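You operate a simulated robot arm through the tools that you are given. There is no shell and no other tool. Be economical: measure what you need, move in short steps, check, and stop when the job is done.

The job below is to be done with a simulated robot arm. You get a single attempt, and the scene is never put back.

TASK
Load the green disc into the grey meter and keep one reading.
Fine: load it with the slider at DARK; swing the blue arm over it, push the slider to OPEN, leave both so, and press KEEP once.

It is judged by the outcome, as a careful person would: the job done as asked, and still so three seconds after it is handed in. It fails if anything else is knocked over, pushed out of place, dropped, spilled or broken.

THE ROBOT
A 7-joint arm with a two-finger parallel gripper, fixed in place. Base frame: the origin is at the foot of the arm, x ahead of it, y to its left, z up; the work surface is at about z = 0.004. Lengths are in m, angles in degrees, forces in N, time in s.
With the tool pointing down near the work surface it reaches from about 0.24 to 0.62 m from the base axis. Its first joint turns from -66.0 to 66.0 degrees. Payload 2.6 kg.
The tool frame sits at the grasp point between the pads (the TCP): z along the fingers, y along the line on which they close. The tips reach 0.03 m beyond it. Largest opening 0.094 m; finger width 0.028, thickness 0.01; the body of the gripper, 0.05 by 0.096 m, starts 0.055 m behind the TCP.
Orientation is that of the tool frame in the base frame, as a unit quaternion [x, y, z, w]. With the fingers straight down and closing along the base's y, the tool's x points along the base's -x, its y along +y and its z along -z.

THE INTERFACE
- The arm moves only by the tool play_rows. Its argument "commands" is a list that holds one entry, the list of rows, each a list of 7 numbers: the shift along the base's x, y, z in m, then the turn, a rotation vector about the base's x, y, z in degrees, then the opening, from 0 (shut) to 1 (fully open). In form: [[[x, y, z, rx, ry, rz, fingers], ...]]. A call has 1 to 20 rows; each row shifts and turns the commanded pose from where the row before left it. Rows are played at 5 a second. More than 0.05 m and 8.6 degrees between two rows, or a gripper value outside its range, and nothing of the call is played. Where a pose cannot be reached the arm comes as near as it can. A force on the tool above 90 N (or 10 N above the force at the start of the call, whichever is more), or a blocked arm, ends the call early, and 0.2 s more pass. Each finger travels about 0.072 m/s and halts on what it meets, pressing with about 29 N; the grip force reading is that of the motor and also rises with nothing between the fingers. The clock runs only during rows and for 0.2 s after the last one: add rows that do not move to give the fingers time. It gives the time, the measured TCP pose, the force on the tool (base axes), the opening and the grip force at its end, in the units of the frame above (readings bear some noise).
- Cameras (640 x 400 px; columns grow to the right, rows downward): "scene" is fixed at [0.0244, 0.4244, 0.5642]; the picture's right is [-0.85, -0.52, 0.00], its down [-0.29, 0.47, -0.83] and it looks along [0.43, -0.71, -0.55] (base axes); focal length 253 px, centre (320, 200). "wrist" rides on the gripper at [0.076, 0.014, -0.103] in the tool frame; the picture's right is [-0.18, 0.98, 0.00], its down [-0.75, -0.14, -0.64] and it looks along [-0.63, -0.12, 0.77] (tool axes); focal length 243 px, centre (320, 200). There is no depth. A picture from a camera that has moved, and an enlarged one, comes with that camera's place and axes in the base frame and with its lens.
- grab_frame(camera): a new picture of that camera. No time passes.
- close_up(camera, box): a new picture of the part [left, top, right, bottom] of that camera's present view, enlarged. No time passes.
- finish_job(): hands the job in; it is judged then, once.

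Go step by step. Nothing tells you positions but the pictures and the camera data: compare them with the known pose of the tool, close in by small moves and look again before you grip or let go. The budget is 120 turns and 64 pictures, counting those below and the enlarged ones. Unless the task says otherwise, let go and move clear before handing in, and close with one line.

The tools are called after "Request:" as a command line: name --argument value ..., lists and objects as JSON in quotes. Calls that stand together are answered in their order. play_rows: Moves the arm, as the interface text tells. Its arguments: {"type":"object","properties":{"commands":{"type":"array"}},"required":["commands"]} The other tools are called the same way: grab_frame (camera) takes a picture; close_up (camera, box) takes an enlarged picture of a part of a camera's view; finish_job () hands the job in.

At the start:

```text
clock: 0.0
eef_pos: [0.2956, -0.0082, 0.4456]
orientation: [0.0, 1.0, 0.0, 0.001]
wrist_force: [-0.2, -0.1, -0.6]
grip_width: 0.0939
finger_force: 0.0
```

scene: 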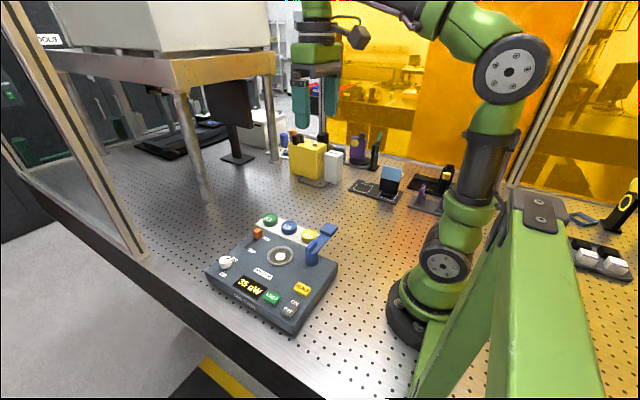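
wrist: 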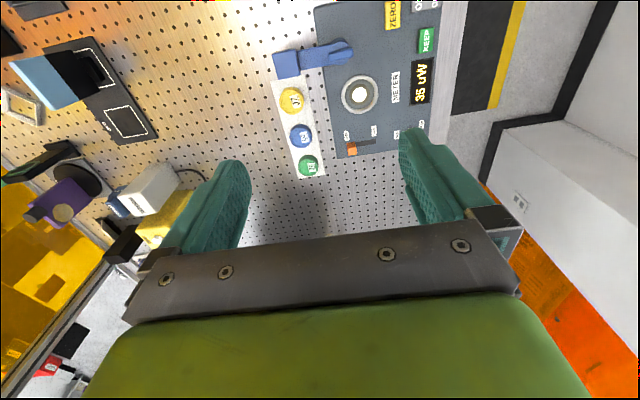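

I see the grey meter with three coloured discs on a white strip, a blue arm and a slider. I'll take enlarged views to read the labels and measure.

Request:
close_up --camera "scene" --box '[190, 200, 350, 340]'

Request:
close_up --camera "wrist" --box '[260, 0, 460, 190]'

```text
2.86 times, centred on (270, 270) of scene
camera zoom: at [0.0244, 0.4244, 0.5642], right [-0.85, -0.52, 0.0], down [-0.29, 0.47, -0.83], along [0.43, -0.71, -0.55], focal length 723 px, centre (463, 0)
```

zoom: 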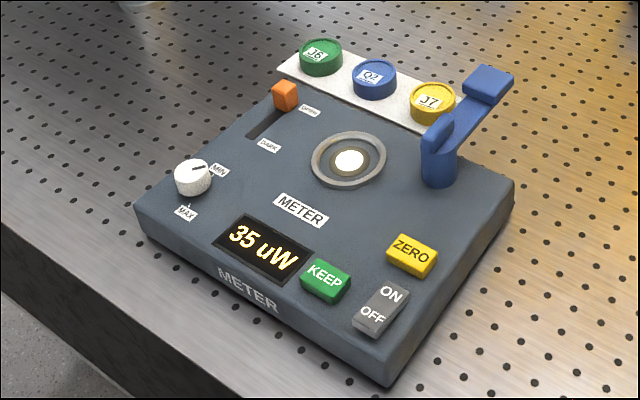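

```text
2.11 times, centred on (360, 95) of wrist
camera zoom: at [0.2192, 0.0057, 0.5485], right [0.18, 0.98, 0.0], down [0.75, -0.14, 0.64], along [0.63, -0.12, -0.77], focal length 511 px, centre (236, 421)
```

zoom: 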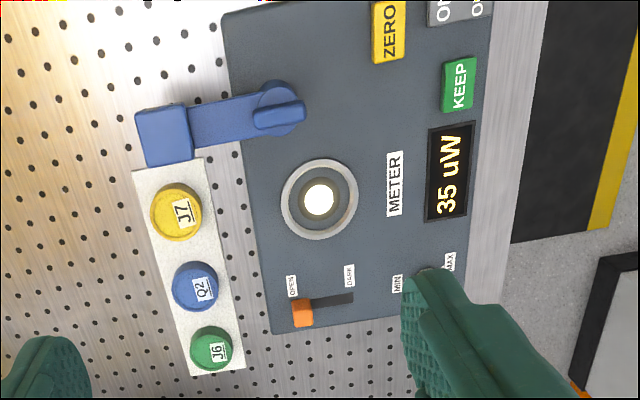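

The slider currently sits at OPEN, so it must first go to DARK. I place the well at about (0.378, 0.053), the slider knob at (0.488, 0.026) and the green disc at (0.527, -0.082). I'll move nearer, fingers shutting, and look again.

Request:
play_rows --commands '[[[0.022, -0.001, -0.03, 0, 0, 0, 0.5], [0.022, -0.001, -0.03, 0, 0, 0, 0], [0.022, -0.001, -0.03, 0, 0, 0, 0], [0.022, -0.001, -0.03, 0, 0, 0, 0], [0.022, -0.001, -0.03, 0, 0, 0, 0], [0.022, -0.001, -0.03, 0, 0, 0, 0], [0.022, -0.001, -0.03, 0, 0, 0, 0], [0.022, -0.001, -0.03, 0, 0, 0, 0], [0, 0, 0, 0, 0, 0, 0]]]'

Request:
grab_frame --camera "wrist"

Request:
close_up --camera "scene" --box '[190, 180, 350, 300]'

```text
clock: 2.0
eef_pos: [0.4721, -0.0162, 0.2051]
orientation: [-0.001, 1.0, 0.0, 0.0]
wrist_force: [-0.6, -0.8, 0.4]
grip_width: 0.0001
finger_force: 28.9
```

```text
59 pictures are left
camera wrist: at [0.3963, -0.0021, 0.3086], right [0.18, 0.98, 0.0], down [0.75, -0.14, 0.64], along [0.63, -0.12, -0.77], focal length 243 px, centre (320, 200)
```

wrist: 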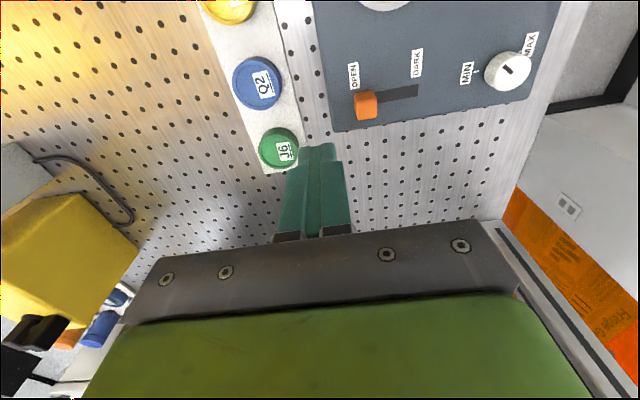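

```text
3.33 times, centred on (270, 240) of scene
camera zoom: at [0.0244, 0.4244, 0.5642], right [-0.85, -0.52, 0.0], down [-0.29, 0.47, -0.83], along [0.43, -0.71, -0.55], focal length 844 px, centre (487, 67)
```

zoom: 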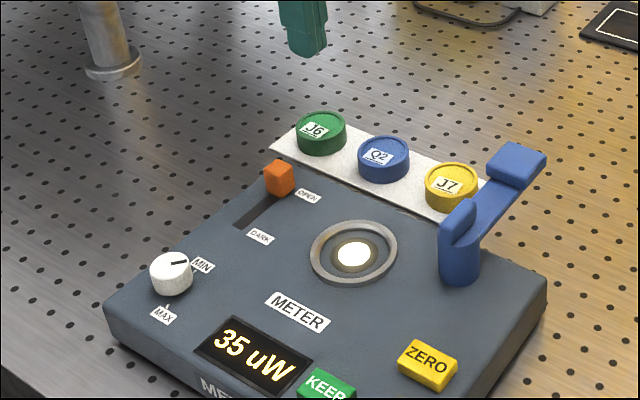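

The knob is at about (0.488, 0.026) with its top near z = 0.065, and the slot runs toward +y to about 0.081. I'll lower the shut fingers just behind the knob and look.

Request:
play_rows --commands '[[[0.004, 0.002, -0.03, 0, 0, 0, 0], [0.004, 0.002, -0.03, 0, 0, 0, 0], [0.004, 0.002, -0.025, 0, 0, 0, 0], [0.0035, 0.003, -0.02, 0, 0, 0, 0], [0, 0, -0.015, 0, 0, 0, 0], [0, 0, 0, 0, 0, 0, 0]]]'

Request:
grab_frame --camera "wrist"

Request:
close_up --camera "scene" --box '[190, 180, 350, 300]'

```text
clock: 3.4
eef_pos: [0.4865, -0.0054, 0.0842]
orientation: [0.0, 1.0, 0.0, 0.0]
wrist_force: [0.6, -0.1, -0.2]
grip_width: 0.0
finger_force: 29.1
```

```text
57 pictures are left
camera wrist: at [0.4107, 0.0077, 0.1876], right [0.18, 0.98, 0.0], down [0.75, -0.14, 0.64], along [0.63, -0.12, -0.77], focal length 243 px, centre (320, 200)
```

wrist: 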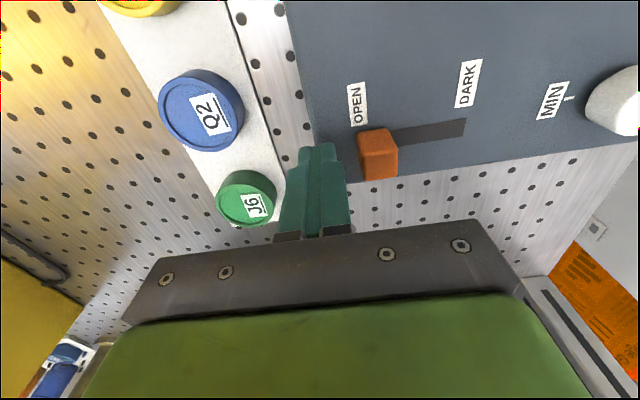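

```text
3.33 times, centred on (270, 240) of scene
camera zoom: at [0.0244, 0.4244, 0.5642], right [-0.85, -0.52, 0.0], down [-0.29, 0.47, -0.83], along [0.43, -0.71, -0.55], focal length 844 px, centre (487, 67)
```

zoom: 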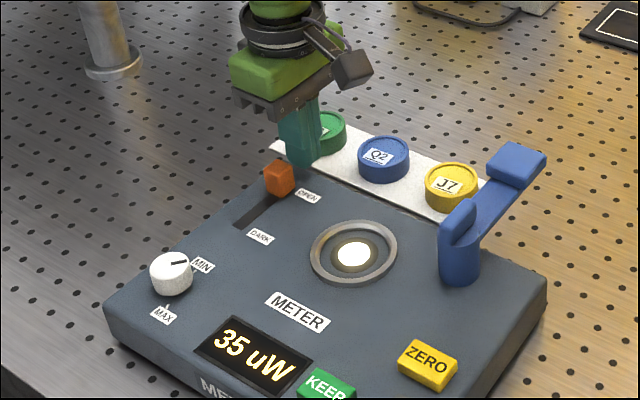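

The fingers are beside the knob, in line with it. I'll push it toward DARK in small steps.

Request:
play_rows --commands '[[[0, 0.009, 0, 0, 0, 0, 0], [0, 0.009, 0, 0, 0, 0, 0], [0, 0.009, 0, 0, 0, 0, 0], [0, 0.009, 0, 0, 0, 0, 0], [0, 0.008, 0, 0, 0, 0, 0], [0, 0.007, 0, 0, 0, 0, 0], [0, 0, 0, 0, 0, 0, 0]]]'

Request:
grab_frame --camera "wrist"

Request:
close_up --camera "scene" --box '[190, 180, 350, 300]'

```text
clock: 5.0
eef_pos: [0.4874, 0.0451, 0.0851]
orientation: [0.0, 1.0, 0.0, 0.0]
wrist_force: [0.3, -0.6, 0.1]
grip_width: 0.0001
finger_force: 29.1
```

```text
55 pictures are left
camera wrist: at [0.4109, 0.0591, 0.1886], right [0.18, 0.98, 0.0], down [0.75, -0.14, 0.64], along [0.63, -0.12, -0.77], focal length 243 px, centre (320, 200)
```

wrist: 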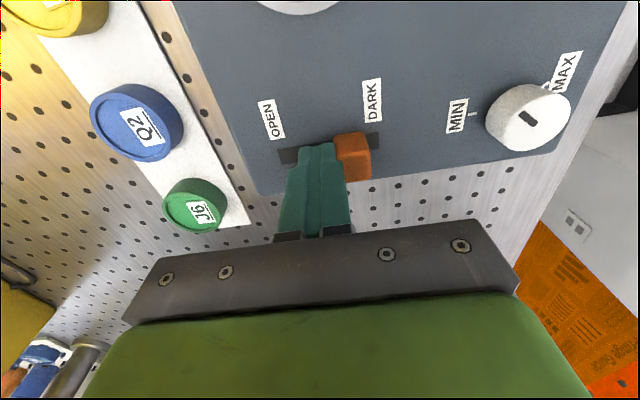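

```text
3.33 times, centred on (270, 240) of scene
camera zoom: at [0.0243, 0.4244, 0.5642], right [-0.85, -0.52, 0.0], down [-0.29, 0.47, -0.83], along [0.43, -0.71, -0.55], focal length 844 px, centre (487, 67)
```

zoom: 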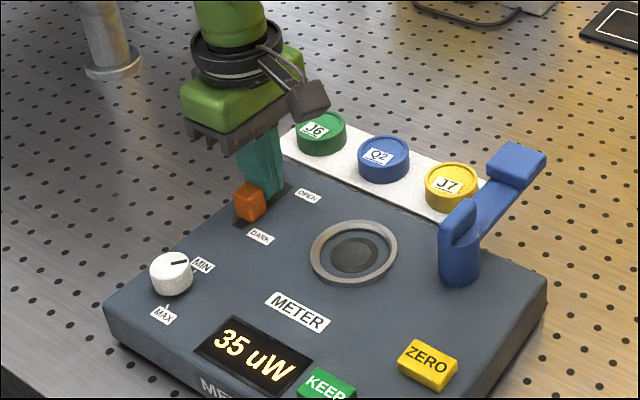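

The well light is off, and the knob still has a few millimetres of slot left. I'll push on to the end.

Request:
play_rows --commands '[[[0, 0.004, 0, 0, 0, 0, 0], [0, 0.003, 0, 0, 0, 0, 0], [0, 0.002, 0, 0, 0, 0, 0], [0, 0, 0, 0, 0, 0, 0]]]'

Request:
close_up --camera "wrist" --box '[240, 80, 440, 205]'

```text
clock: 6.0
eef_pos: [0.488, 0.0512, 0.0857]
orientation: [0.0, 1.0, 0.001, 0.0]
wrist_force: [-0.1, 0.5, -0.8]
grip_width: 0.0002
finger_force: 28.6
```

```text
3.20 times, centred on (340, 142) of wrist
camera zoom: at [0.4107, 0.0668, 0.1886], right [0.18, 0.98, 0.0], down [0.75, -0.14, 0.64], along [0.63, -0.12, -0.77], focal length 776 px, centre (256, 384)
```

zoom: 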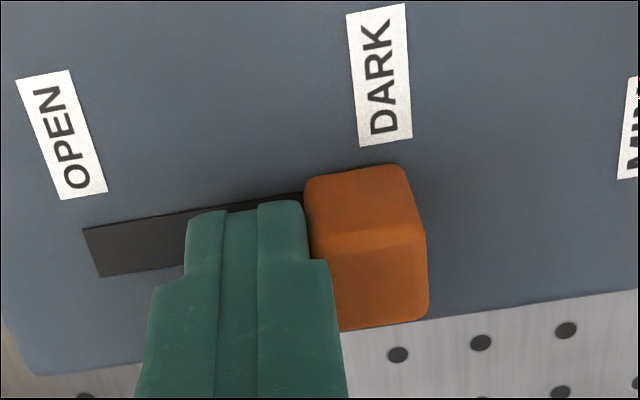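

The slider is fully at DARK. Next I'll rise, move above the green disc and open the fingers to check alignment.

Request:
play_rows --commands '[[[0, -0.005, 0, 0, 0, 0, 0], [0, 0, 0.035, 0, 0, 0, 0], [0, 0, 0.04, 0, 0, 0, 0], [0.01, -0.03, 0, 0, 0, 0, 0], [0.01, -0.032, 0, 0, 0, 0, 0.4], [0.01, -0.032, 0, 0, 0, 0, 0.8], [0.0085, -0.032, 0, 0, 0, 0, 0.8], [0, 0, 0, 0, 0, 0, 0.8], [0, 0, 0, 0, 0, 0, 0.8]]]'

Request:
grab_frame --camera "wrist"

Request:
close_up --camera "scene" --box '[190, 180, 350, 300]'

```text
clock: 8.0
eef_pos: [0.524, -0.0787, 0.1586]
orientation: [0.0, 1.0, -0.001, 0.0]
wrist_force: [0.6, -0.8, -1.0]
grip_width: 0.0754
finger_force: 0.2
```

```text
52 pictures are left
camera wrist: at [0.4482, -0.065, 0.2613], right [0.18, 0.98, 0.0], down [0.75, -0.14, 0.64], along [0.63, -0.12, -0.77], focal length 243 px, centre (320, 200)
```

wrist: 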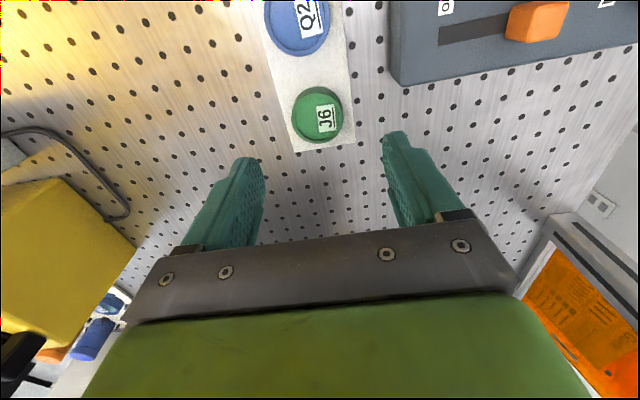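

```text
3.33 times, centred on (270, 240) of scene
camera zoom: at [0.0244, 0.4243, 0.5642], right [-0.85, -0.52, 0.0], down [-0.29, 0.47, -0.83], along [0.43, -0.71, -0.55], focal length 844 px, centre (487, 67)
```

zoom: 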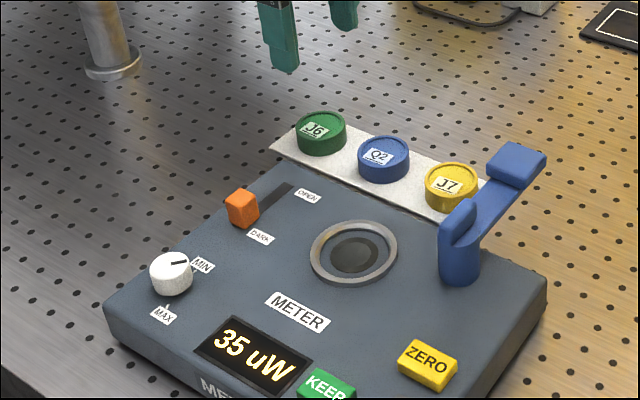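

The disc appears at about (0.530, -0.082). I'll correct, lower halfway and check again.

Request:
play_rows --commands '[[[0.006, -0.003, -0.025, 0, 0, 0, 0.8], [0, 0, -0.03, 0, 0, 0, 0.8], [0, 0, -0.02, 0, 0, 0, 0.8], [0, 0, 0, 0, 0, 0, 0.8]]]'

Request:
grab_frame --camera "wrist"

Request:
close_up --camera "scene" --box '[220, 180, 340, 270]'

```text
clock: 9.0
eef_pos: [0.531, -0.0828, 0.0826]
orientation: [0.0, 1.0, 0.001, 0.0]
wrist_force: [-0.2, 0.1, 0.5]
grip_width: 0.0751
finger_force: 0.1
```

```text
50 pictures are left
camera wrist: at [0.4545, -0.0683, 0.1859], right [0.18, 0.98, 0.0], down [0.75, -0.14, 0.64], along [0.63, -0.12, -0.77], focal length 243 px, centre (320, 200)
```

wrist: 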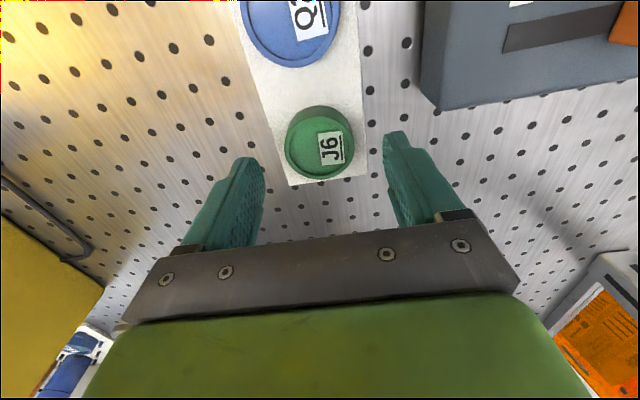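

```text
4.44 times, centred on (280, 225) of scene
camera zoom: at [0.0244, 0.4244, 0.5642], right [-0.85, -0.52, 0.0], down [-0.29, 0.47, -0.83], along [0.43, -0.71, -0.55], focal length 1125 px, centre (498, 89)
```

zoom: 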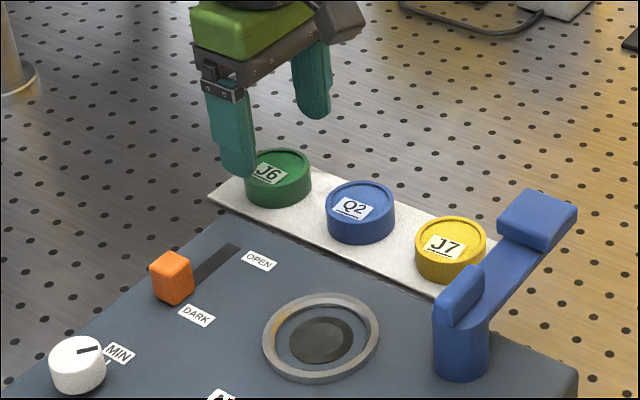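

The disc is centred between the fingers, about 48 mm across with its top near z = 0.03. I'll lower so the tips cover only its upper part, keeping clear of the well ring later, and then grip.

Request:
play_rows --commands '[[[0.002, -0.0005, -0.016, 0, 0, 0, 0.8], [0, 0, -0.0155, 0, 0, 0, 0.8], [0, 0, 0, 0, 0, 0, 0.8]]]'

Request:
grab_frame --camera "wrist"

Request:
close_up --camera "scene" --box '[220, 180, 340, 270]'

```text
clock: 9.8
eef_pos: [0.5334, -0.0832, 0.0524]
orientation: [0.001, 1.0, 0.0, 0.0]
wrist_force: [0.1, 0.4, -0.7]
grip_width: 0.0751
finger_force: 0.0
```

```text
48 pictures are left
camera wrist: at [0.4565, -0.0684, 0.1558], right [0.18, 0.98, 0.0], down [0.75, -0.14, 0.64], along [0.63, -0.12, -0.77], focal length 243 px, centre (320, 200)
```

wrist: 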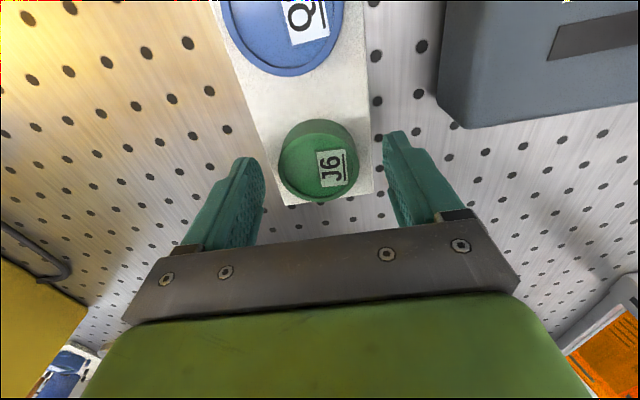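

```text
4.44 times, centred on (280, 225) of scene
camera zoom: at [0.0244, 0.4244, 0.5642], right [-0.85, -0.52, 0.0], down [-0.29, 0.47, -0.83], along [0.43, -0.71, -0.55], focal length 1125 px, centre (498, 89)
```

zoom: 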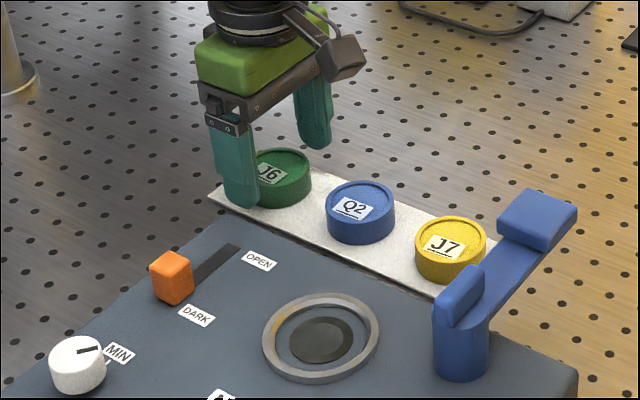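

Alignment is within a couple of millimetres. I'll grip and lift slightly.

Request:
play_rows --commands '[[[-0.002, -0.0008, -0.0015, 0, 0, 0, 0.8], [0, 0, 0, 0, 0, 0, 0.6], [0, 0, 0, 0, 0, 0, 0.3], [0, 0, 0, 0, 0, 0, 0.3], [0, 0, 0, 0, 0, 0, 0.3], [0, 0, 0.01, 0, 0, 0, 0.3], [0, 0, 0.02, 0, 0, 0, 0.3], [0, 0, 0, 0, 0, 0, 0.3]]]'

Request:
grab_frame --camera "wrist"

Request:
close_up --camera "scene" --box '[220, 180, 340, 270]'

```text
clock: 11.6
eef_pos: [0.5329, -0.085, 0.0841]
orientation: [0.001, 1.0, 0.0, 0.0]
wrist_force: [-0.4, -0.2, 0.3]
grip_width: 0.0283
finger_force: 0.1
```

```text
46 pictures are left
camera wrist: at [0.4558, -0.0693, 0.186], right [0.18, 0.98, 0.0], down [0.75, -0.14, 0.64], along [0.63, -0.12, -0.77], focal length 243 px, centre (320, 200)
```

wrist: 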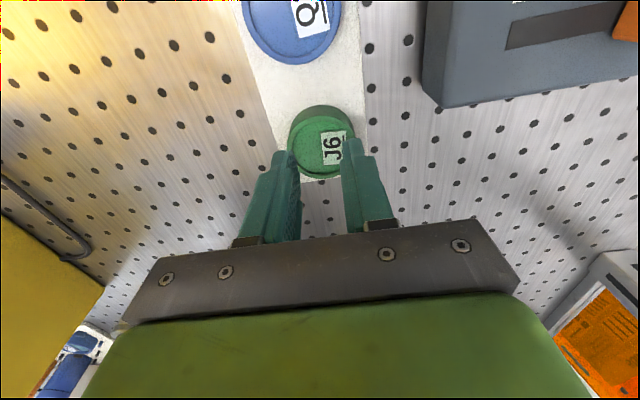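

```text
4.44 times, centred on (280, 225) of scene
camera zoom: at [0.0244, 0.4244, 0.5642], right [-0.85, -0.52, 0.0], down [-0.29, 0.47, -0.83], along [0.43, -0.71, -0.55], focal length 1125 px, centre (498, 89)
```

zoom: 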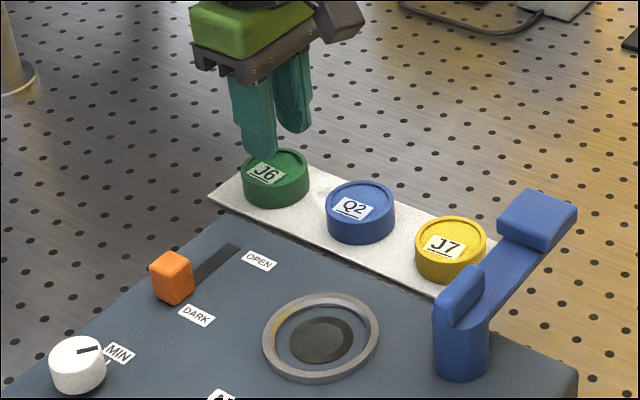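

The fingers closed above or slipped off the disc; it is still on its strip, so it sits lower than I thought. I'll open, rise and measure more carefully.

Request:
play_rows --commands '[[[0, 0, 0.02, 0, 0, 0, 0.5], [0, 0, 0.02, 0, 0, 0, 0.8], [0, 0, 0.0, 0, 0, 0, 0.8], [0, 0, 0, 0, 0, 0, 0.8]]]'

Request:
close_up --camera "wrist" --box '[240, 40, 400, 140]'

Request:
close_up --camera "scene" --box '[250, 200, 314, 240]'

```text
clock: 12.6
eef_pos: [0.5317, -0.0826, 0.1238]
orientation: [0.001, 1.0, 0.0, 0.0]
wrist_force: [-0.1, 0.4, 0.5]
grip_width: 0.0751
finger_force: 0.0
```

```text
4.00 times, centred on (320, 90) of wrist
camera zoom: at [0.4556, -0.0695, 0.2262], right [0.18, 0.98, 0.0], down [0.75, -0.14, 0.64], along [0.63, -0.12, -0.77], focal length 970 px, centre (320, 640)
```

zoom: 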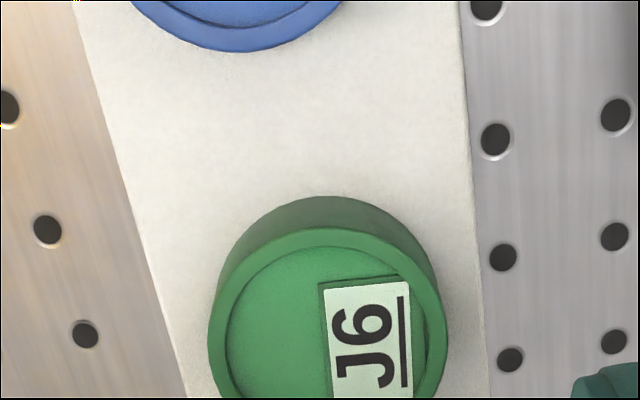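

```text
10.00 times, centred on (282, 220) of scene
camera zoom: at [0.0244, 0.4244, 0.5642], right [-0.85, -0.52, 0.0], down [-0.29, 0.47, -0.83], along [0.43, -0.71, -0.55], focal length 2531 px, centre (700, 0)
```

zoom: 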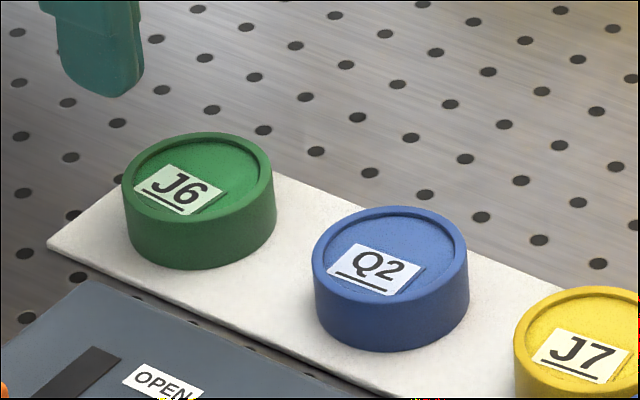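

Both cameras now agree: green disc centre (0.540, -0.083), top z ≈ 0.024, 20 mm tall and about 52 mm across. I'll go down properly and grip deeper.

Request:
play_rows --commands '[[[0.0085, -0.0005, -0.025, 0, 0, 0, 0.8], [0, 0, -0.025, 0, 0, 0, 0.8], [0, 0, -0.02, 0, 0, 0, 0.8], [0, 0, -0.01, 0, 0, 0, 0.8], [0, 0, 0, 0, 0, 0, 0.8]]]'

Request:
close_up --camera "wrist" --box '[200, 80, 440, 230]'

Request:
close_up --camera "scene" --box '[250, 190, 314, 230]'

```text
clock: 13.8
eef_pos: [0.5394, -0.0839, 0.0436]
orientation: [0.0, 1.0, 0.0, 0.0]
wrist_force: [-0.1, -0.7, -0.3]
grip_width: 0.0754
finger_force: 0.0
```

```text
2.67 times, centred on (320, 155) of wrist
camera zoom: at [0.4631, -0.0695, 0.1461], right [0.18, 0.98, 0.0], down [0.75, -0.14, 0.64], along [0.63, -0.12, -0.77], focal length 647 px, centre (320, 320)
```

zoom: 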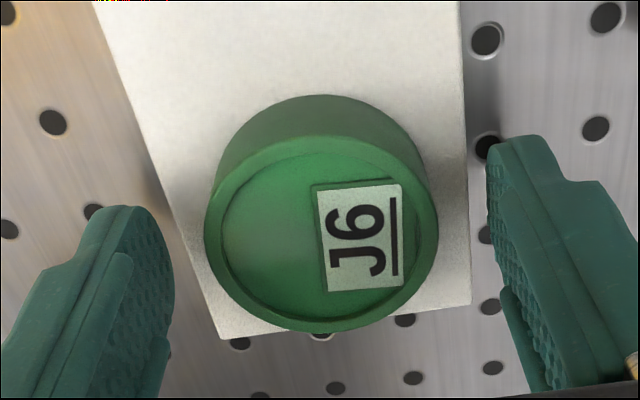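

```text
10.00 times, centred on (282, 210) of scene
camera zoom: at [0.0244, 0.4244, 0.5642], right [-0.85, -0.52, 0.0], down [-0.29, 0.47, -0.83], along [0.43, -0.71, -0.55], focal length 2531 px, centre (700, 100)
```

zoom: 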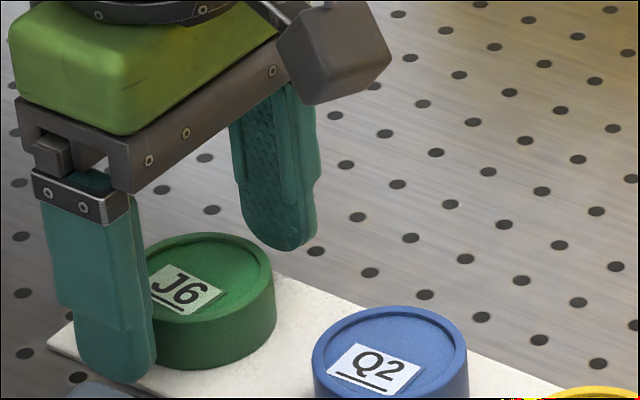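

The TCP is now over the disc centre within 1 mm. Gripping and lifting a little.

Request:
play_rows --commands '[[[0, 0, 0, 0, 0, 0, 0.6], [0, 0, 0, 0, 0, 0, 0.4], [0, 0, 0, 0, 0, 0, 0.3], [0, 0, 0, 0, 0, 0, 0.3], [0, 0, 0, 0, 0, 0, 0.3]]]'

Request:
play_rows --commands '[[[0, 0, 0.01, 0, 0, 0, 0.3], [0, 0, 0.02, 0, 0, 0, 0.3], [0, 0, 0.03, 0, 0, 0, 0.3], [0, 0, 0.03, 0, 0, 0, 0.3], [0, 0, 0, 0, 0, 0, 0.3]]]'

Request:
close_up --camera "scene" --box '[190, 150, 350, 250]'

```text
clock: 15.0
eef_pos: [0.5387, -0.0842, 0.0427]
orientation: [0.0, 1.0, 0.0, 0.0]
wrist_force: [0.1, -1.1, 0.9]
grip_width: 0.0504
finger_force: 28.9
```

```text
clock: 16.2
eef_pos: [0.5392, -0.0809, 0.1334]
orientation: [0.0, 1.0, 0.0, 0.0]
wrist_force: [0.2, 0.3, -0.3]
grip_width: 0.0505
finger_force: 28.8
```

```text
4.00 times, centred on (270, 200) of scene
camera zoom: at [0.0244, 0.4244, 0.5642], right [-0.85, -0.52, 0.0], down [-0.29, 0.47, -0.83], along [0.43, -0.71, -0.55], focal length 1012 px, centre (520, 200)
```

zoom: 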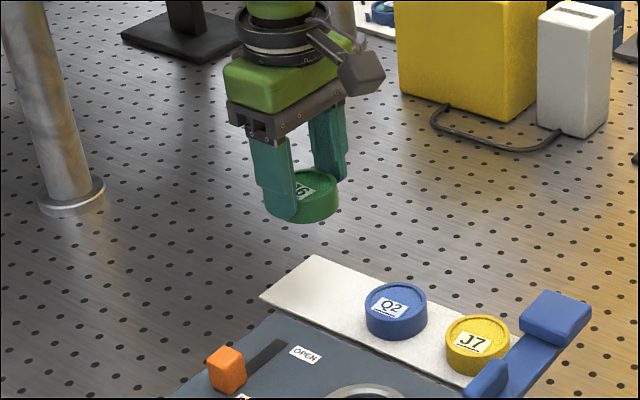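

The disc is held (50.5 mm). The well centre works out at about (0.380, 0.0555); I'll carry the disc above it, slightly higher, and check.

Request:
play_rows --commands '[[[0, 0, 0.025, 0, 0, 0, 0.3], [-0.026, 0.022, 0, 0, 0, 0, 0.3], [-0.026, 0.022, 0, 0, 0, 0, 0.3], [-0.026, 0.022, 0, 0, 0, 0, 0.3], [-0.027, 0.023, 0, 0, 0, 0, 0.3], [-0.027, 0.023, 0, 0, 0, 0, 0.3], [-0.027, 0.0235, 0, 0, 0, 0, 0.3], [0, 0, 0, 0, 0, 0, 0.3]]]'

Request:
grab_frame --camera "wrist"

Request:
close_up --camera "scene" --box '[190, 180, 350, 280]'

```text
clock: 18.0
eef_pos: [0.381, 0.0517, 0.1568]
orientation: [-0.001, 1.0, 0.0, 0.0]
wrist_force: [0.0, -0.2, -0.7]
grip_width: 0.0509
finger_force: 29.4
```

```text
39 pictures are left
camera wrist: at [0.3042, 0.0661, 0.2594], right [0.18, 0.98, 0.0], down [0.75, -0.14, 0.64], along [0.63, -0.12, -0.77], focal length 243 px, centre (320, 200)
```

wrist: 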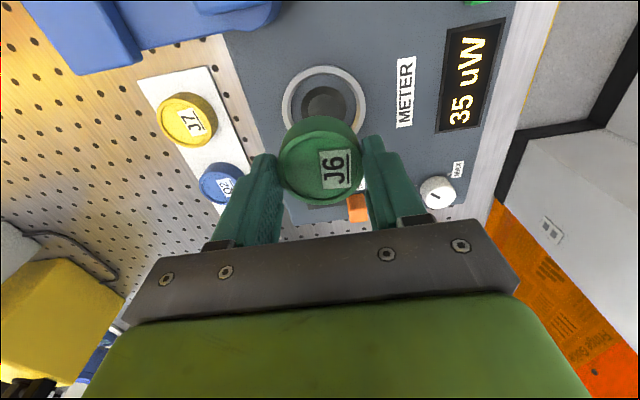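

```text
4.00 times, centred on (270, 230) of scene
camera zoom: at [0.0243, 0.4244, 0.5642], right [-0.85, -0.52, 0.0], down [-0.29, 0.47, -0.83], along [0.43, -0.71, -0.55], focal length 1012 px, centre (520, 80)
```

zoom: 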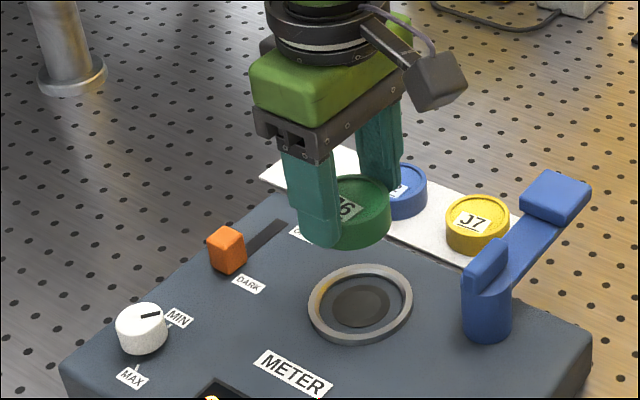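

The disc hangs above the well. I'll shift to (0.379, 0.056), lower to about 2 cm above it, and check.

Request:
play_rows --commands '[[[-0.002, 0.004, -0.02, 0, 0, 0, 0.3], [0, 0, -0.022, 0, 0, 0, 0.3], [0, 0, 0, 0, 0, 0, 0.3]]]'

Request:
close_up --camera "wrist" --box '[220, 60, 420, 210]'

Request:
close_up --camera "scene" --box '[238, 220, 318, 280]'

```text
clock: 18.8
eef_pos: [0.3781, 0.0553, 0.1163]
orientation: [0.0, 1.0, 0.0, -0.001]
wrist_force: [-0.4, -0.3, -0.6]
grip_width: 0.0504
finger_force: 28.9
```

```text
2.67 times, centred on (320, 135) of wrist
camera zoom: at [0.3021, 0.07, 0.2186], right [0.18, 0.98, 0.0], down [0.75, -0.14, 0.64], along [0.63, -0.12, -0.77], focal length 647 px, centre (320, 373)
```

zoom: 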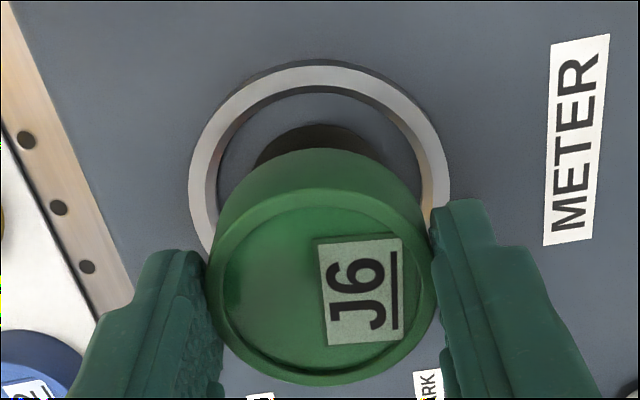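

```text
6.67 times, centred on (278, 250) of scene
camera zoom: at [0.0244, 0.4244, 0.5642], right [-0.85, -0.52, 0.0], down [-0.29, 0.47, -0.83], along [0.43, -0.71, -0.55], focal length 1687 px, centre (600, -133)
```

zoom: 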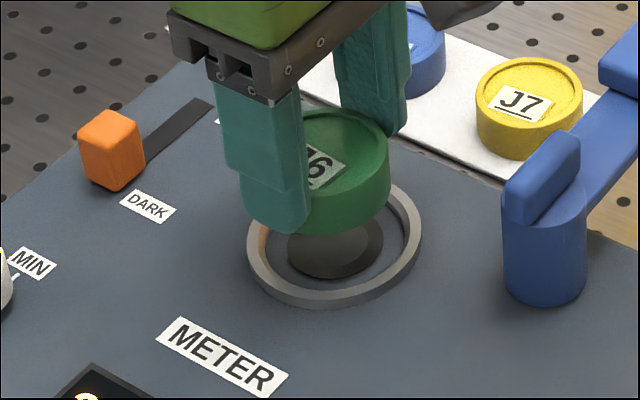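

The disc is nearly concentric with the well ring (ring inner ≈ 58 mm). I'll correct by about 1 mm and lower until the disc is just entering the ring.

Request:
play_rows --commands '[[[-0.0008, 0.0013, -0.01, 0, 0, 0, 0.3], [0, 0, -0.01, 0, 0, 0, 0.3], [0, 0, -0.006, 0, 0, 0, 0.3], [0, 0, 0, 0, 0, 0, 0.3]]]'

Request:
close_up --camera "wrist" --box '[220, 60, 420, 210]'

Request:
close_up --camera "scene" --box '[238, 220, 318, 280]'

```text
clock: 19.8
eef_pos: [0.3768, 0.0574, 0.0883]
orientation: [0.0, 1.0, 0.0, 0.0]
wrist_force: [0.1, -0.8, -1.7]
grip_width: 0.0502
finger_force: 28.7
```

```text
2.67 times, centred on (320, 135) of wrist
camera zoom: at [0.3009, 0.0715, 0.1919], right [0.18, 0.98, 0.0], down [0.75, -0.14, 0.64], along [0.63, -0.12, -0.77], focal length 647 px, centre (320, 373)
```

zoom: 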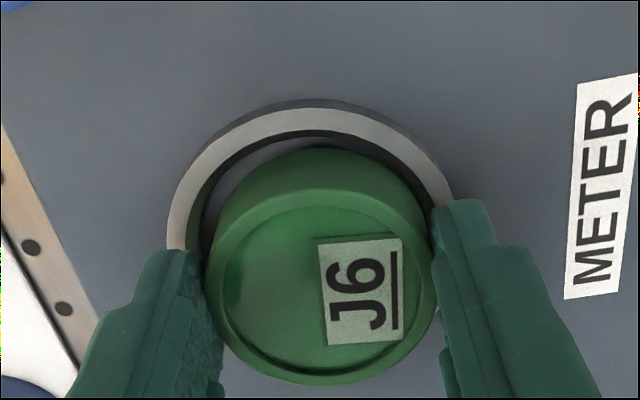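

```text
6.67 times, centred on (278, 250) of scene
camera zoom: at [0.0244, 0.4244, 0.5642], right [-0.85, -0.52, 0.0], down [-0.29, 0.47, -0.83], along [0.43, -0.71, -0.55], focal length 1687 px, centre (600, -133)
```

zoom: 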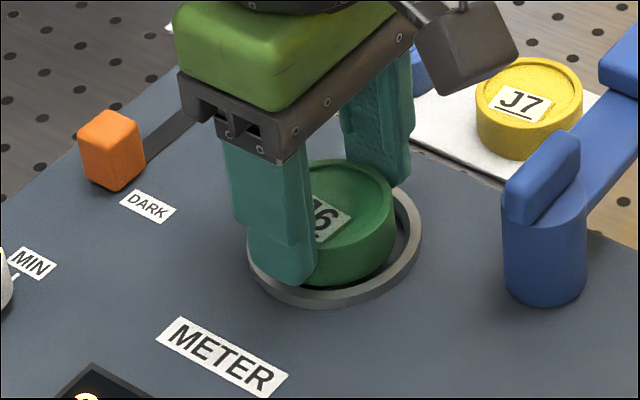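

The disc is entering the ring; I'll nudge about 1 mm toward -y and lower onto the floor.

Request:
play_rows --commands '[[[0, -0.0013, -0.001, 0, 0, 0, 0.3], [0, 0, -0.002, 0, 0, 0, 0.3], [0, 0, -0.002, 0, 0, 0, 0.3], [0, 0, 0, 0, 0, 0, 0.3]]]'

Request:
close_up --camera "scene" --box '[238, 220, 318, 280]'

Request:
close_up --camera "wrist" --box '[220, 60, 420, 210]'

```text
clock: 20.8
eef_pos: [0.3785, 0.056, 0.0837]
orientation: [0.0, 1.0, -0.001, 0.0]
wrist_force: [-1.3, 0.5, 3.2]
grip_width: 0.0506
finger_force: 29.0
```

```text
6.67 times, centred on (278, 250) of scene
camera zoom: at [0.0243, 0.4243, 0.5642], right [-0.85, -0.52, 0.0], down [-0.29, 0.47, -0.83], along [0.43, -0.71, -0.55], focal length 1687 px, centre (600, -133)
```

zoom: 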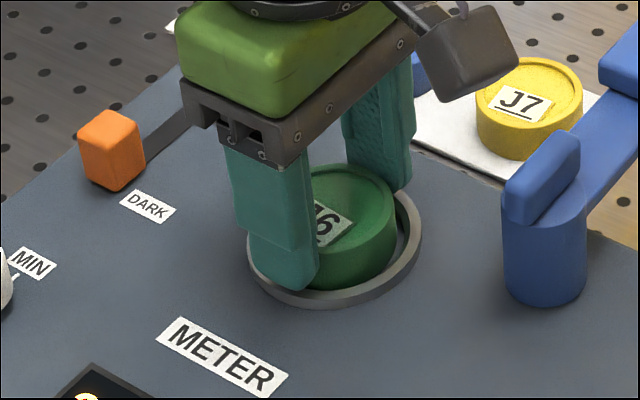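

```text
2.67 times, centred on (320, 135) of wrist
camera zoom: at [0.3019, 0.07, 0.1873], right [0.18, 0.98, 0.0], down [0.75, -0.14, 0.64], along [0.63, -0.12, -0.77], focal length 647 px, centre (320, 373)
```

zoom: 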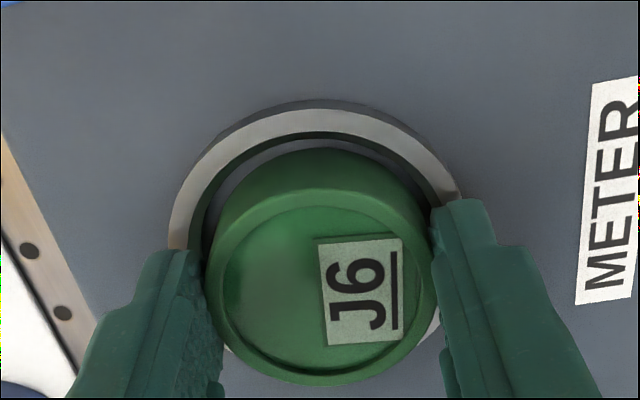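

A small upward force shows the disc has touched down inside the ring. Releasing slowly and rising.

Request:
play_rows --commands '[[[0, 0, -0.0005, 0, 0, 0, 0.3], [0, 0, 0, 0, 0, 0, 0.56], [0, 0, 0, 0, 0, 0, 0.65], [0, 0, 0, 0, 0, 0, 0.75], [0, 0, 0.01, 0, 0, 0, 0.75], [0, 0, 0.03, 0, 0, 0, 0.75], [0, 0, 0.04, 0, 0, 0, 0.75], [0, 0, 0.03, 0, 0, 0, 0.75], [0, 0, 0, 0, 0, 0, 0.75]]]'

Request:
close_up --camera "scene" --box '[238, 220, 318, 280]'

Request:
grab_frame --camera "wrist"

```text
clock: 22.8
eef_pos: [0.3789, 0.0576, 0.1939]
orientation: [0.001, 1.0, 0.0, 0.0]
wrist_force: [-0.4, -0.2, 0.1]
grip_width: 0.0704
finger_force: 0.1
```

```text
6.67 times, centred on (278, 250) of scene
camera zoom: at [0.0243, 0.4244, 0.5642], right [-0.85, -0.52, 0.0], down [-0.29, 0.47, -0.83], along [0.43, -0.71, -0.55], focal length 1687 px, centre (600, -133)
```

zoom: 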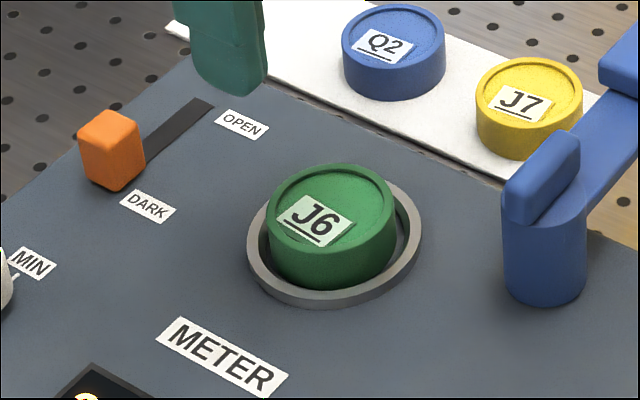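

```text
30 pictures are left
camera wrist: at [0.3032, 0.0711, 0.2964], right [0.18, 0.98, 0.0], down [0.75, -0.14, 0.64], along [0.63, -0.12, -0.77], focal length 243 px, centre (320, 200)
```

wrist: 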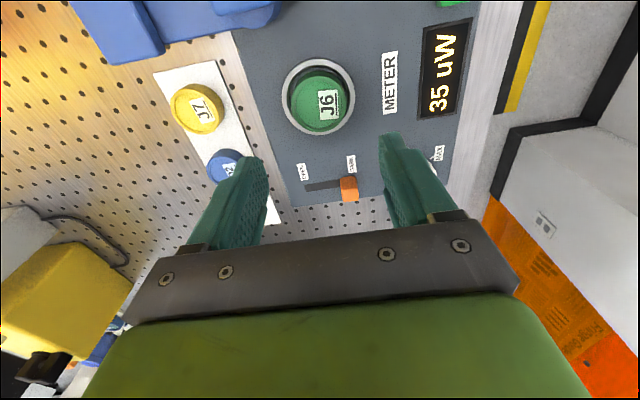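

The green disc sits flat inside the well. The blue arm's post is about (0.293, 0.025) and its head about (0.295, -0.068), top z ≈ 0.09, so it needs about a 109° swing counter-clockwise over +x. I'll move up and look at it closely.

Request:
play_rows --commands '[[[-0.01, -0.02, 0.03, 0, 0, 0, 0.4], [-0.02, -0.03, 0.03, 0, 0, 0, 0], [-0.03, -0.035, 0, 0, 0, 0, 0], [-0.03, -0.035, 0, 0, 0, 0, 0], [0, 0, 0, 0, 0, 0, 0]]]'

Request:
grab_frame --camera "wrist"

Request:
close_up --camera "scene" --box '[258, 210, 354, 270]'

```text
clock: 24.0
eef_pos: [0.2864, -0.0657, 0.256]
orientation: [0.0, 1.0, 0.0, 0.001]
wrist_force: [0.0, -0.6, -0.1]
grip_width: 0.0001
finger_force: 28.8
```

```text
29 pictures are left
camera wrist: at [0.2105, -0.051, 0.3586], right [0.18, 0.98, 0.0], down [0.75, -0.14, 0.64], along [0.63, -0.12, -0.77], focal length 243 px, centre (320, 200)
```

wrist: 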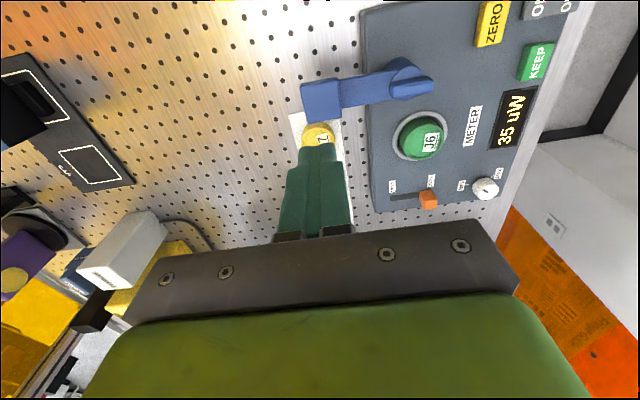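

```text
6.67 times, centred on (306, 240) of scene
camera zoom: at [0.0243, 0.4243, 0.5642], right [-0.85, -0.52, 0.0], down [-0.29, 0.47, -0.83], along [0.43, -0.71, -0.55], focal length 1687 px, centre (413, -67)
```

zoom: 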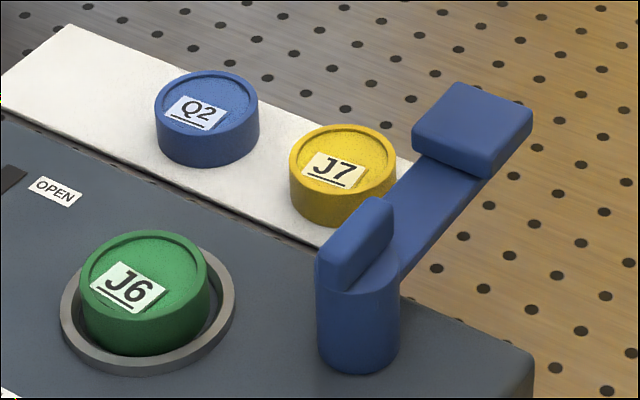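

Refined: pivot ≈ (0.290, 0.028), head ≈ (0.296, -0.067), 44 mm wide, z about 0.079–0.092. I'll lower the shut fingers on the head's robot side, about 8 mm clear of it, and check.

Request:
play_rows --commands '[[[-0.018, 0.0005, 0, 0, 0, 0, 0], [-0.018, 0.0005, 0, 0, 0, 0, 0], [0, 0, -0.03, 0, 0, 0, 0], [0, 0, -0.04, 0, 0, 0, 0], [0, 0, -0.04, 0, 0, 0, 0], [0, 0, -0.02, 0, 0, 0, 0], [0, 0, 0, 0, 0, 0, 0]]]'

Request:
grab_frame --camera "wrist"

Request:
close_up --camera "scene" --box '[258, 180, 386, 260]'

```text
clock: 25.6
eef_pos: [0.2506, -0.0644, 0.1251]
orientation: [0.0, 1.0, 0.0, 0.0]
wrist_force: [-0.1, 0.0, 1.0]
grip_width: 0.0
finger_force: 28.9
```

```text
27 pictures are left
camera wrist: at [0.1747, -0.0491, 0.2276], right [0.18, 0.98, 0.0], down [0.75, -0.14, 0.64], along [0.63, -0.12, -0.77], focal length 243 px, centre (320, 200)
```

wrist: 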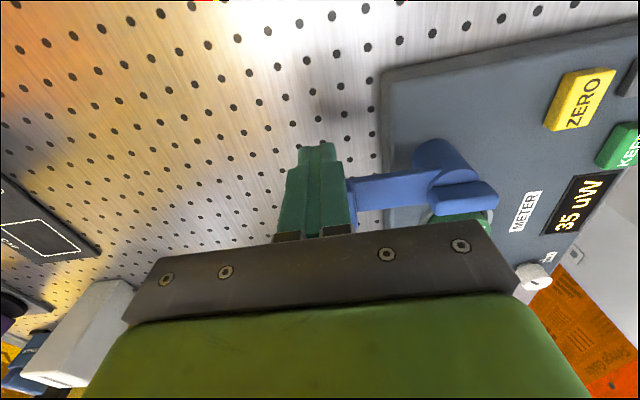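

```text
5.00 times, centred on (322, 220) of scene
camera zoom: at [0.0244, 0.4244, 0.5642], right [-0.85, -0.52, 0.0], down [-0.29, 0.47, -0.83], along [0.43, -0.71, -0.55], focal length 1265 px, centre (310, 100)
```

zoom: 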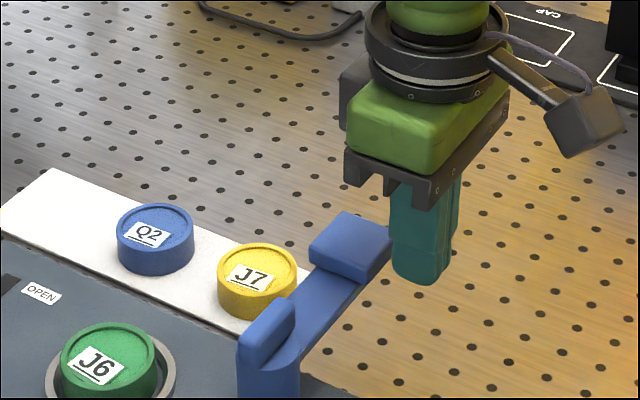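

The fingers are clear of the head on its robot side. I'll lower 23 mm and start sweeping the arm along its arc to about -45°, then look.

Request:
play_rows --commands '[[[0, 0, -0.012, 0, 0, 0, 0], [0, 0, -0.011, 0, 0, 0, 0], [0.009, -0.0014, 0, 0, 0, 0, 0], [0.009, -0.0014, 0, 0, 0, 0, 0], [0.0077, -0.0014, 0, 0, 0, 0, 0], [0.0082, -0.0003, 0, 0, 0, 0, 0], [0.0082, -0.0002, 0, 0, 0, 0, 0], [0.0082, -0.0002, 0, 0, 0, 0, 0], [0.0083, 0.0021, 0, 0, 0, 0, 0], [0.0083, 0.0021, 0, 0, 0, 0, 0], [0.0083, 0.0021, 0, 0, 0, 0, 0], [0, 0, 0, 0, 0, 0, 0]]]'

Request:
grab_frame --camera "wrist"

Request:
close_up --camera "scene" --box '[222, 180, 382, 280]'

```text
clock: 28.2
eef_pos: [0.3254, -0.0603, 0.0999]
orientation: [0.0, 1.0, 0.0, 0.001]
wrist_force: [0.3, 0.2, 0.4]
grip_width: 0.0
finger_force: 29.2
```

```text
25 pictures are left
camera wrist: at [0.2501, -0.0467, 0.2042], right [0.18, 0.98, 0.0], down [0.75, -0.14, 0.64], along [0.63, -0.12, -0.77], focal length 243 px, centre (320, 200)
```

wrist: 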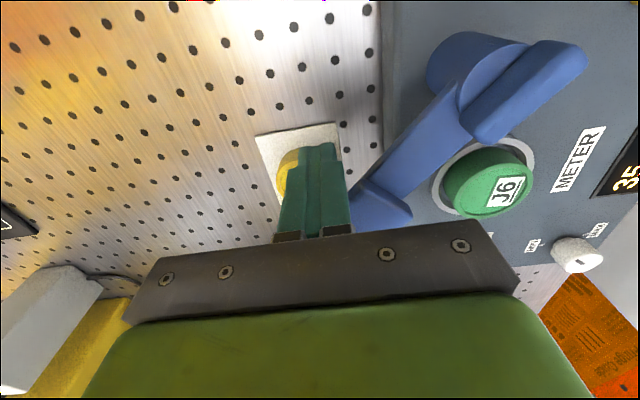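

```text
4.00 times, centred on (302, 230) of scene
camera zoom: at [0.0244, 0.4244, 0.5642], right [-0.85, -0.52, 0.0], down [-0.29, 0.47, -0.83], along [0.43, -0.71, -0.55], focal length 1012 px, centre (392, 80)
```

zoom: 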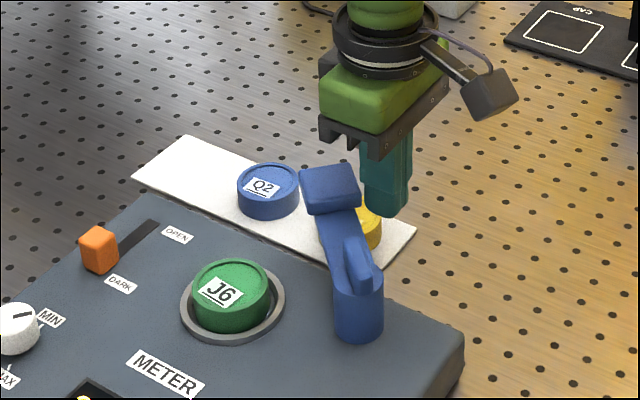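

The arm is turning smoothly. I'll continue the arc to about 0°.

Request:
play_rows --commands '[[[0.0077, 0.0045, 0, 0, 0, 0, 0], [0.0077, 0.0045, 0, 0, 0, 0, 0], [0.0076, 0.0046, 0, 0, 0, 0, 0], [0.0063, 0.0067, 0, 0, 0, 0, 0], [0.0063, 0.0067, 0, 0, 0, 0, 0], [0.0062, 0.0068, 0, 0, 0, 0, 0], [0.0041, 0.0085, 0, 0, 0, 0, 0], [0.0041, 0.0085, 0, 0, 0, 0, 0], [0.004, 0.0084, 0, 0, 0, 0, 0], [0, 0, 0, 0, 0, 0, 0]]]'

Request:
grab_frame --camera "wrist"

Request:
close_up --camera "scene" --box '[222, 200, 350, 280]'

```text
clock: 30.4
eef_pos: [0.3812, -0.0022, 0.1006]
orientation: [0.0, 1.0, 0.0, 0.0]
wrist_force: [0.5, -1.1, 0.3]
grip_width: 0.0
finger_force: 29.3
```

```text
23 pictures are left
camera wrist: at [0.3053, 0.012, 0.2038], right [0.18, 0.98, 0.0], down [0.75, -0.14, 0.64], along [0.63, -0.12, -0.77], focal length 243 px, centre (320, 200)
```

wrist: 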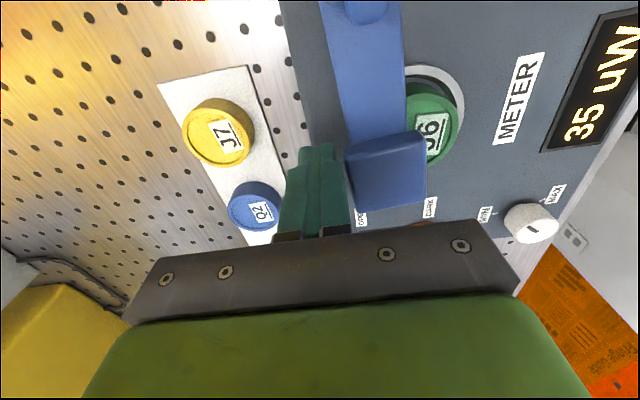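

```text
5.00 times, centred on (286, 240) of scene
camera zoom: at [0.0244, 0.4244, 0.5642], right [-0.85, -0.52, 0.0], down [-0.29, 0.47, -0.83], along [0.43, -0.71, -0.55], focal length 1265 px, centre (490, 0)
```

zoom: 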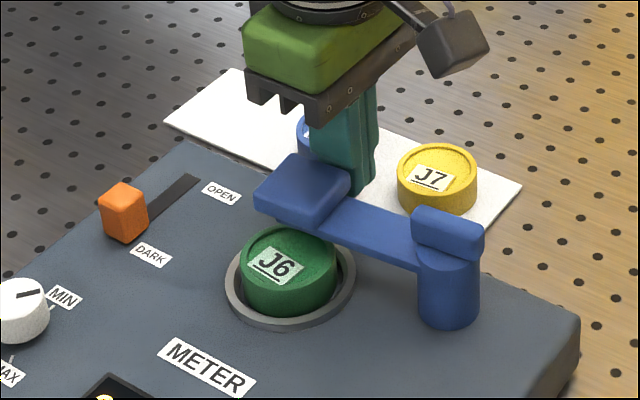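

The head is approaching the disc and clears its height. Continuing gently to about 12°.

Request:
play_rows --commands '[[[0.0022, 0.0065, 0, 0, 0, 0, 0], [0.0024, 0.0065, 0, 0, 0, 0, 0], [0.0006, 0.003, 0, 0, 0, 0, 0], [0, 0, 0, 0, 0, 0, 0]]]'

Request:
grab_frame --camera "wrist"

Request:
close_up --camera "scene" --box '[222, 200, 350, 280]'

```text
clock: 31.4
eef_pos: [0.3856, 0.0126, 0.1015]
orientation: [0.0, 1.0, 0.001, 0.0]
wrist_force: [0.0, 0.1, 0.6]
grip_width: 0.0
finger_force: 29.1
```

```text
21 pictures are left
camera wrist: at [0.3099, 0.028, 0.2039], right [0.18, 0.98, 0.0], down [0.75, -0.14, 0.64], along [0.63, -0.12, -0.77], focal length 243 px, centre (320, 200)
```

wrist: 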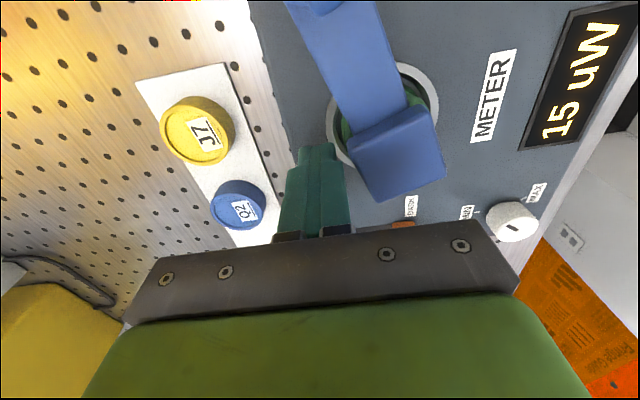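

```text
5.00 times, centred on (286, 240) of scene
camera zoom: at [0.0244, 0.4244, 0.5642], right [-0.85, -0.52, 0.0], down [-0.29, 0.47, -0.83], along [0.43, -0.71, -0.55], focal length 1265 px, centre (490, 0)
```

zoom: 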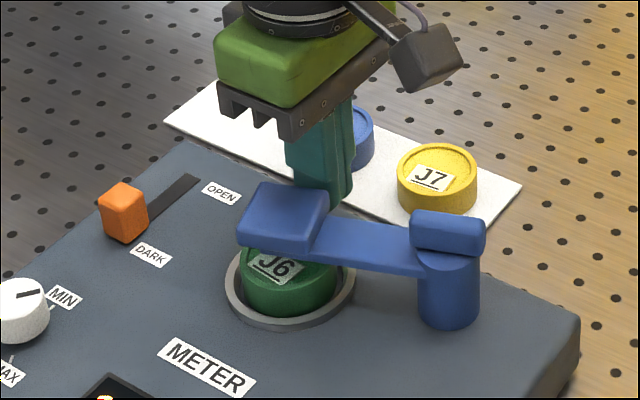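

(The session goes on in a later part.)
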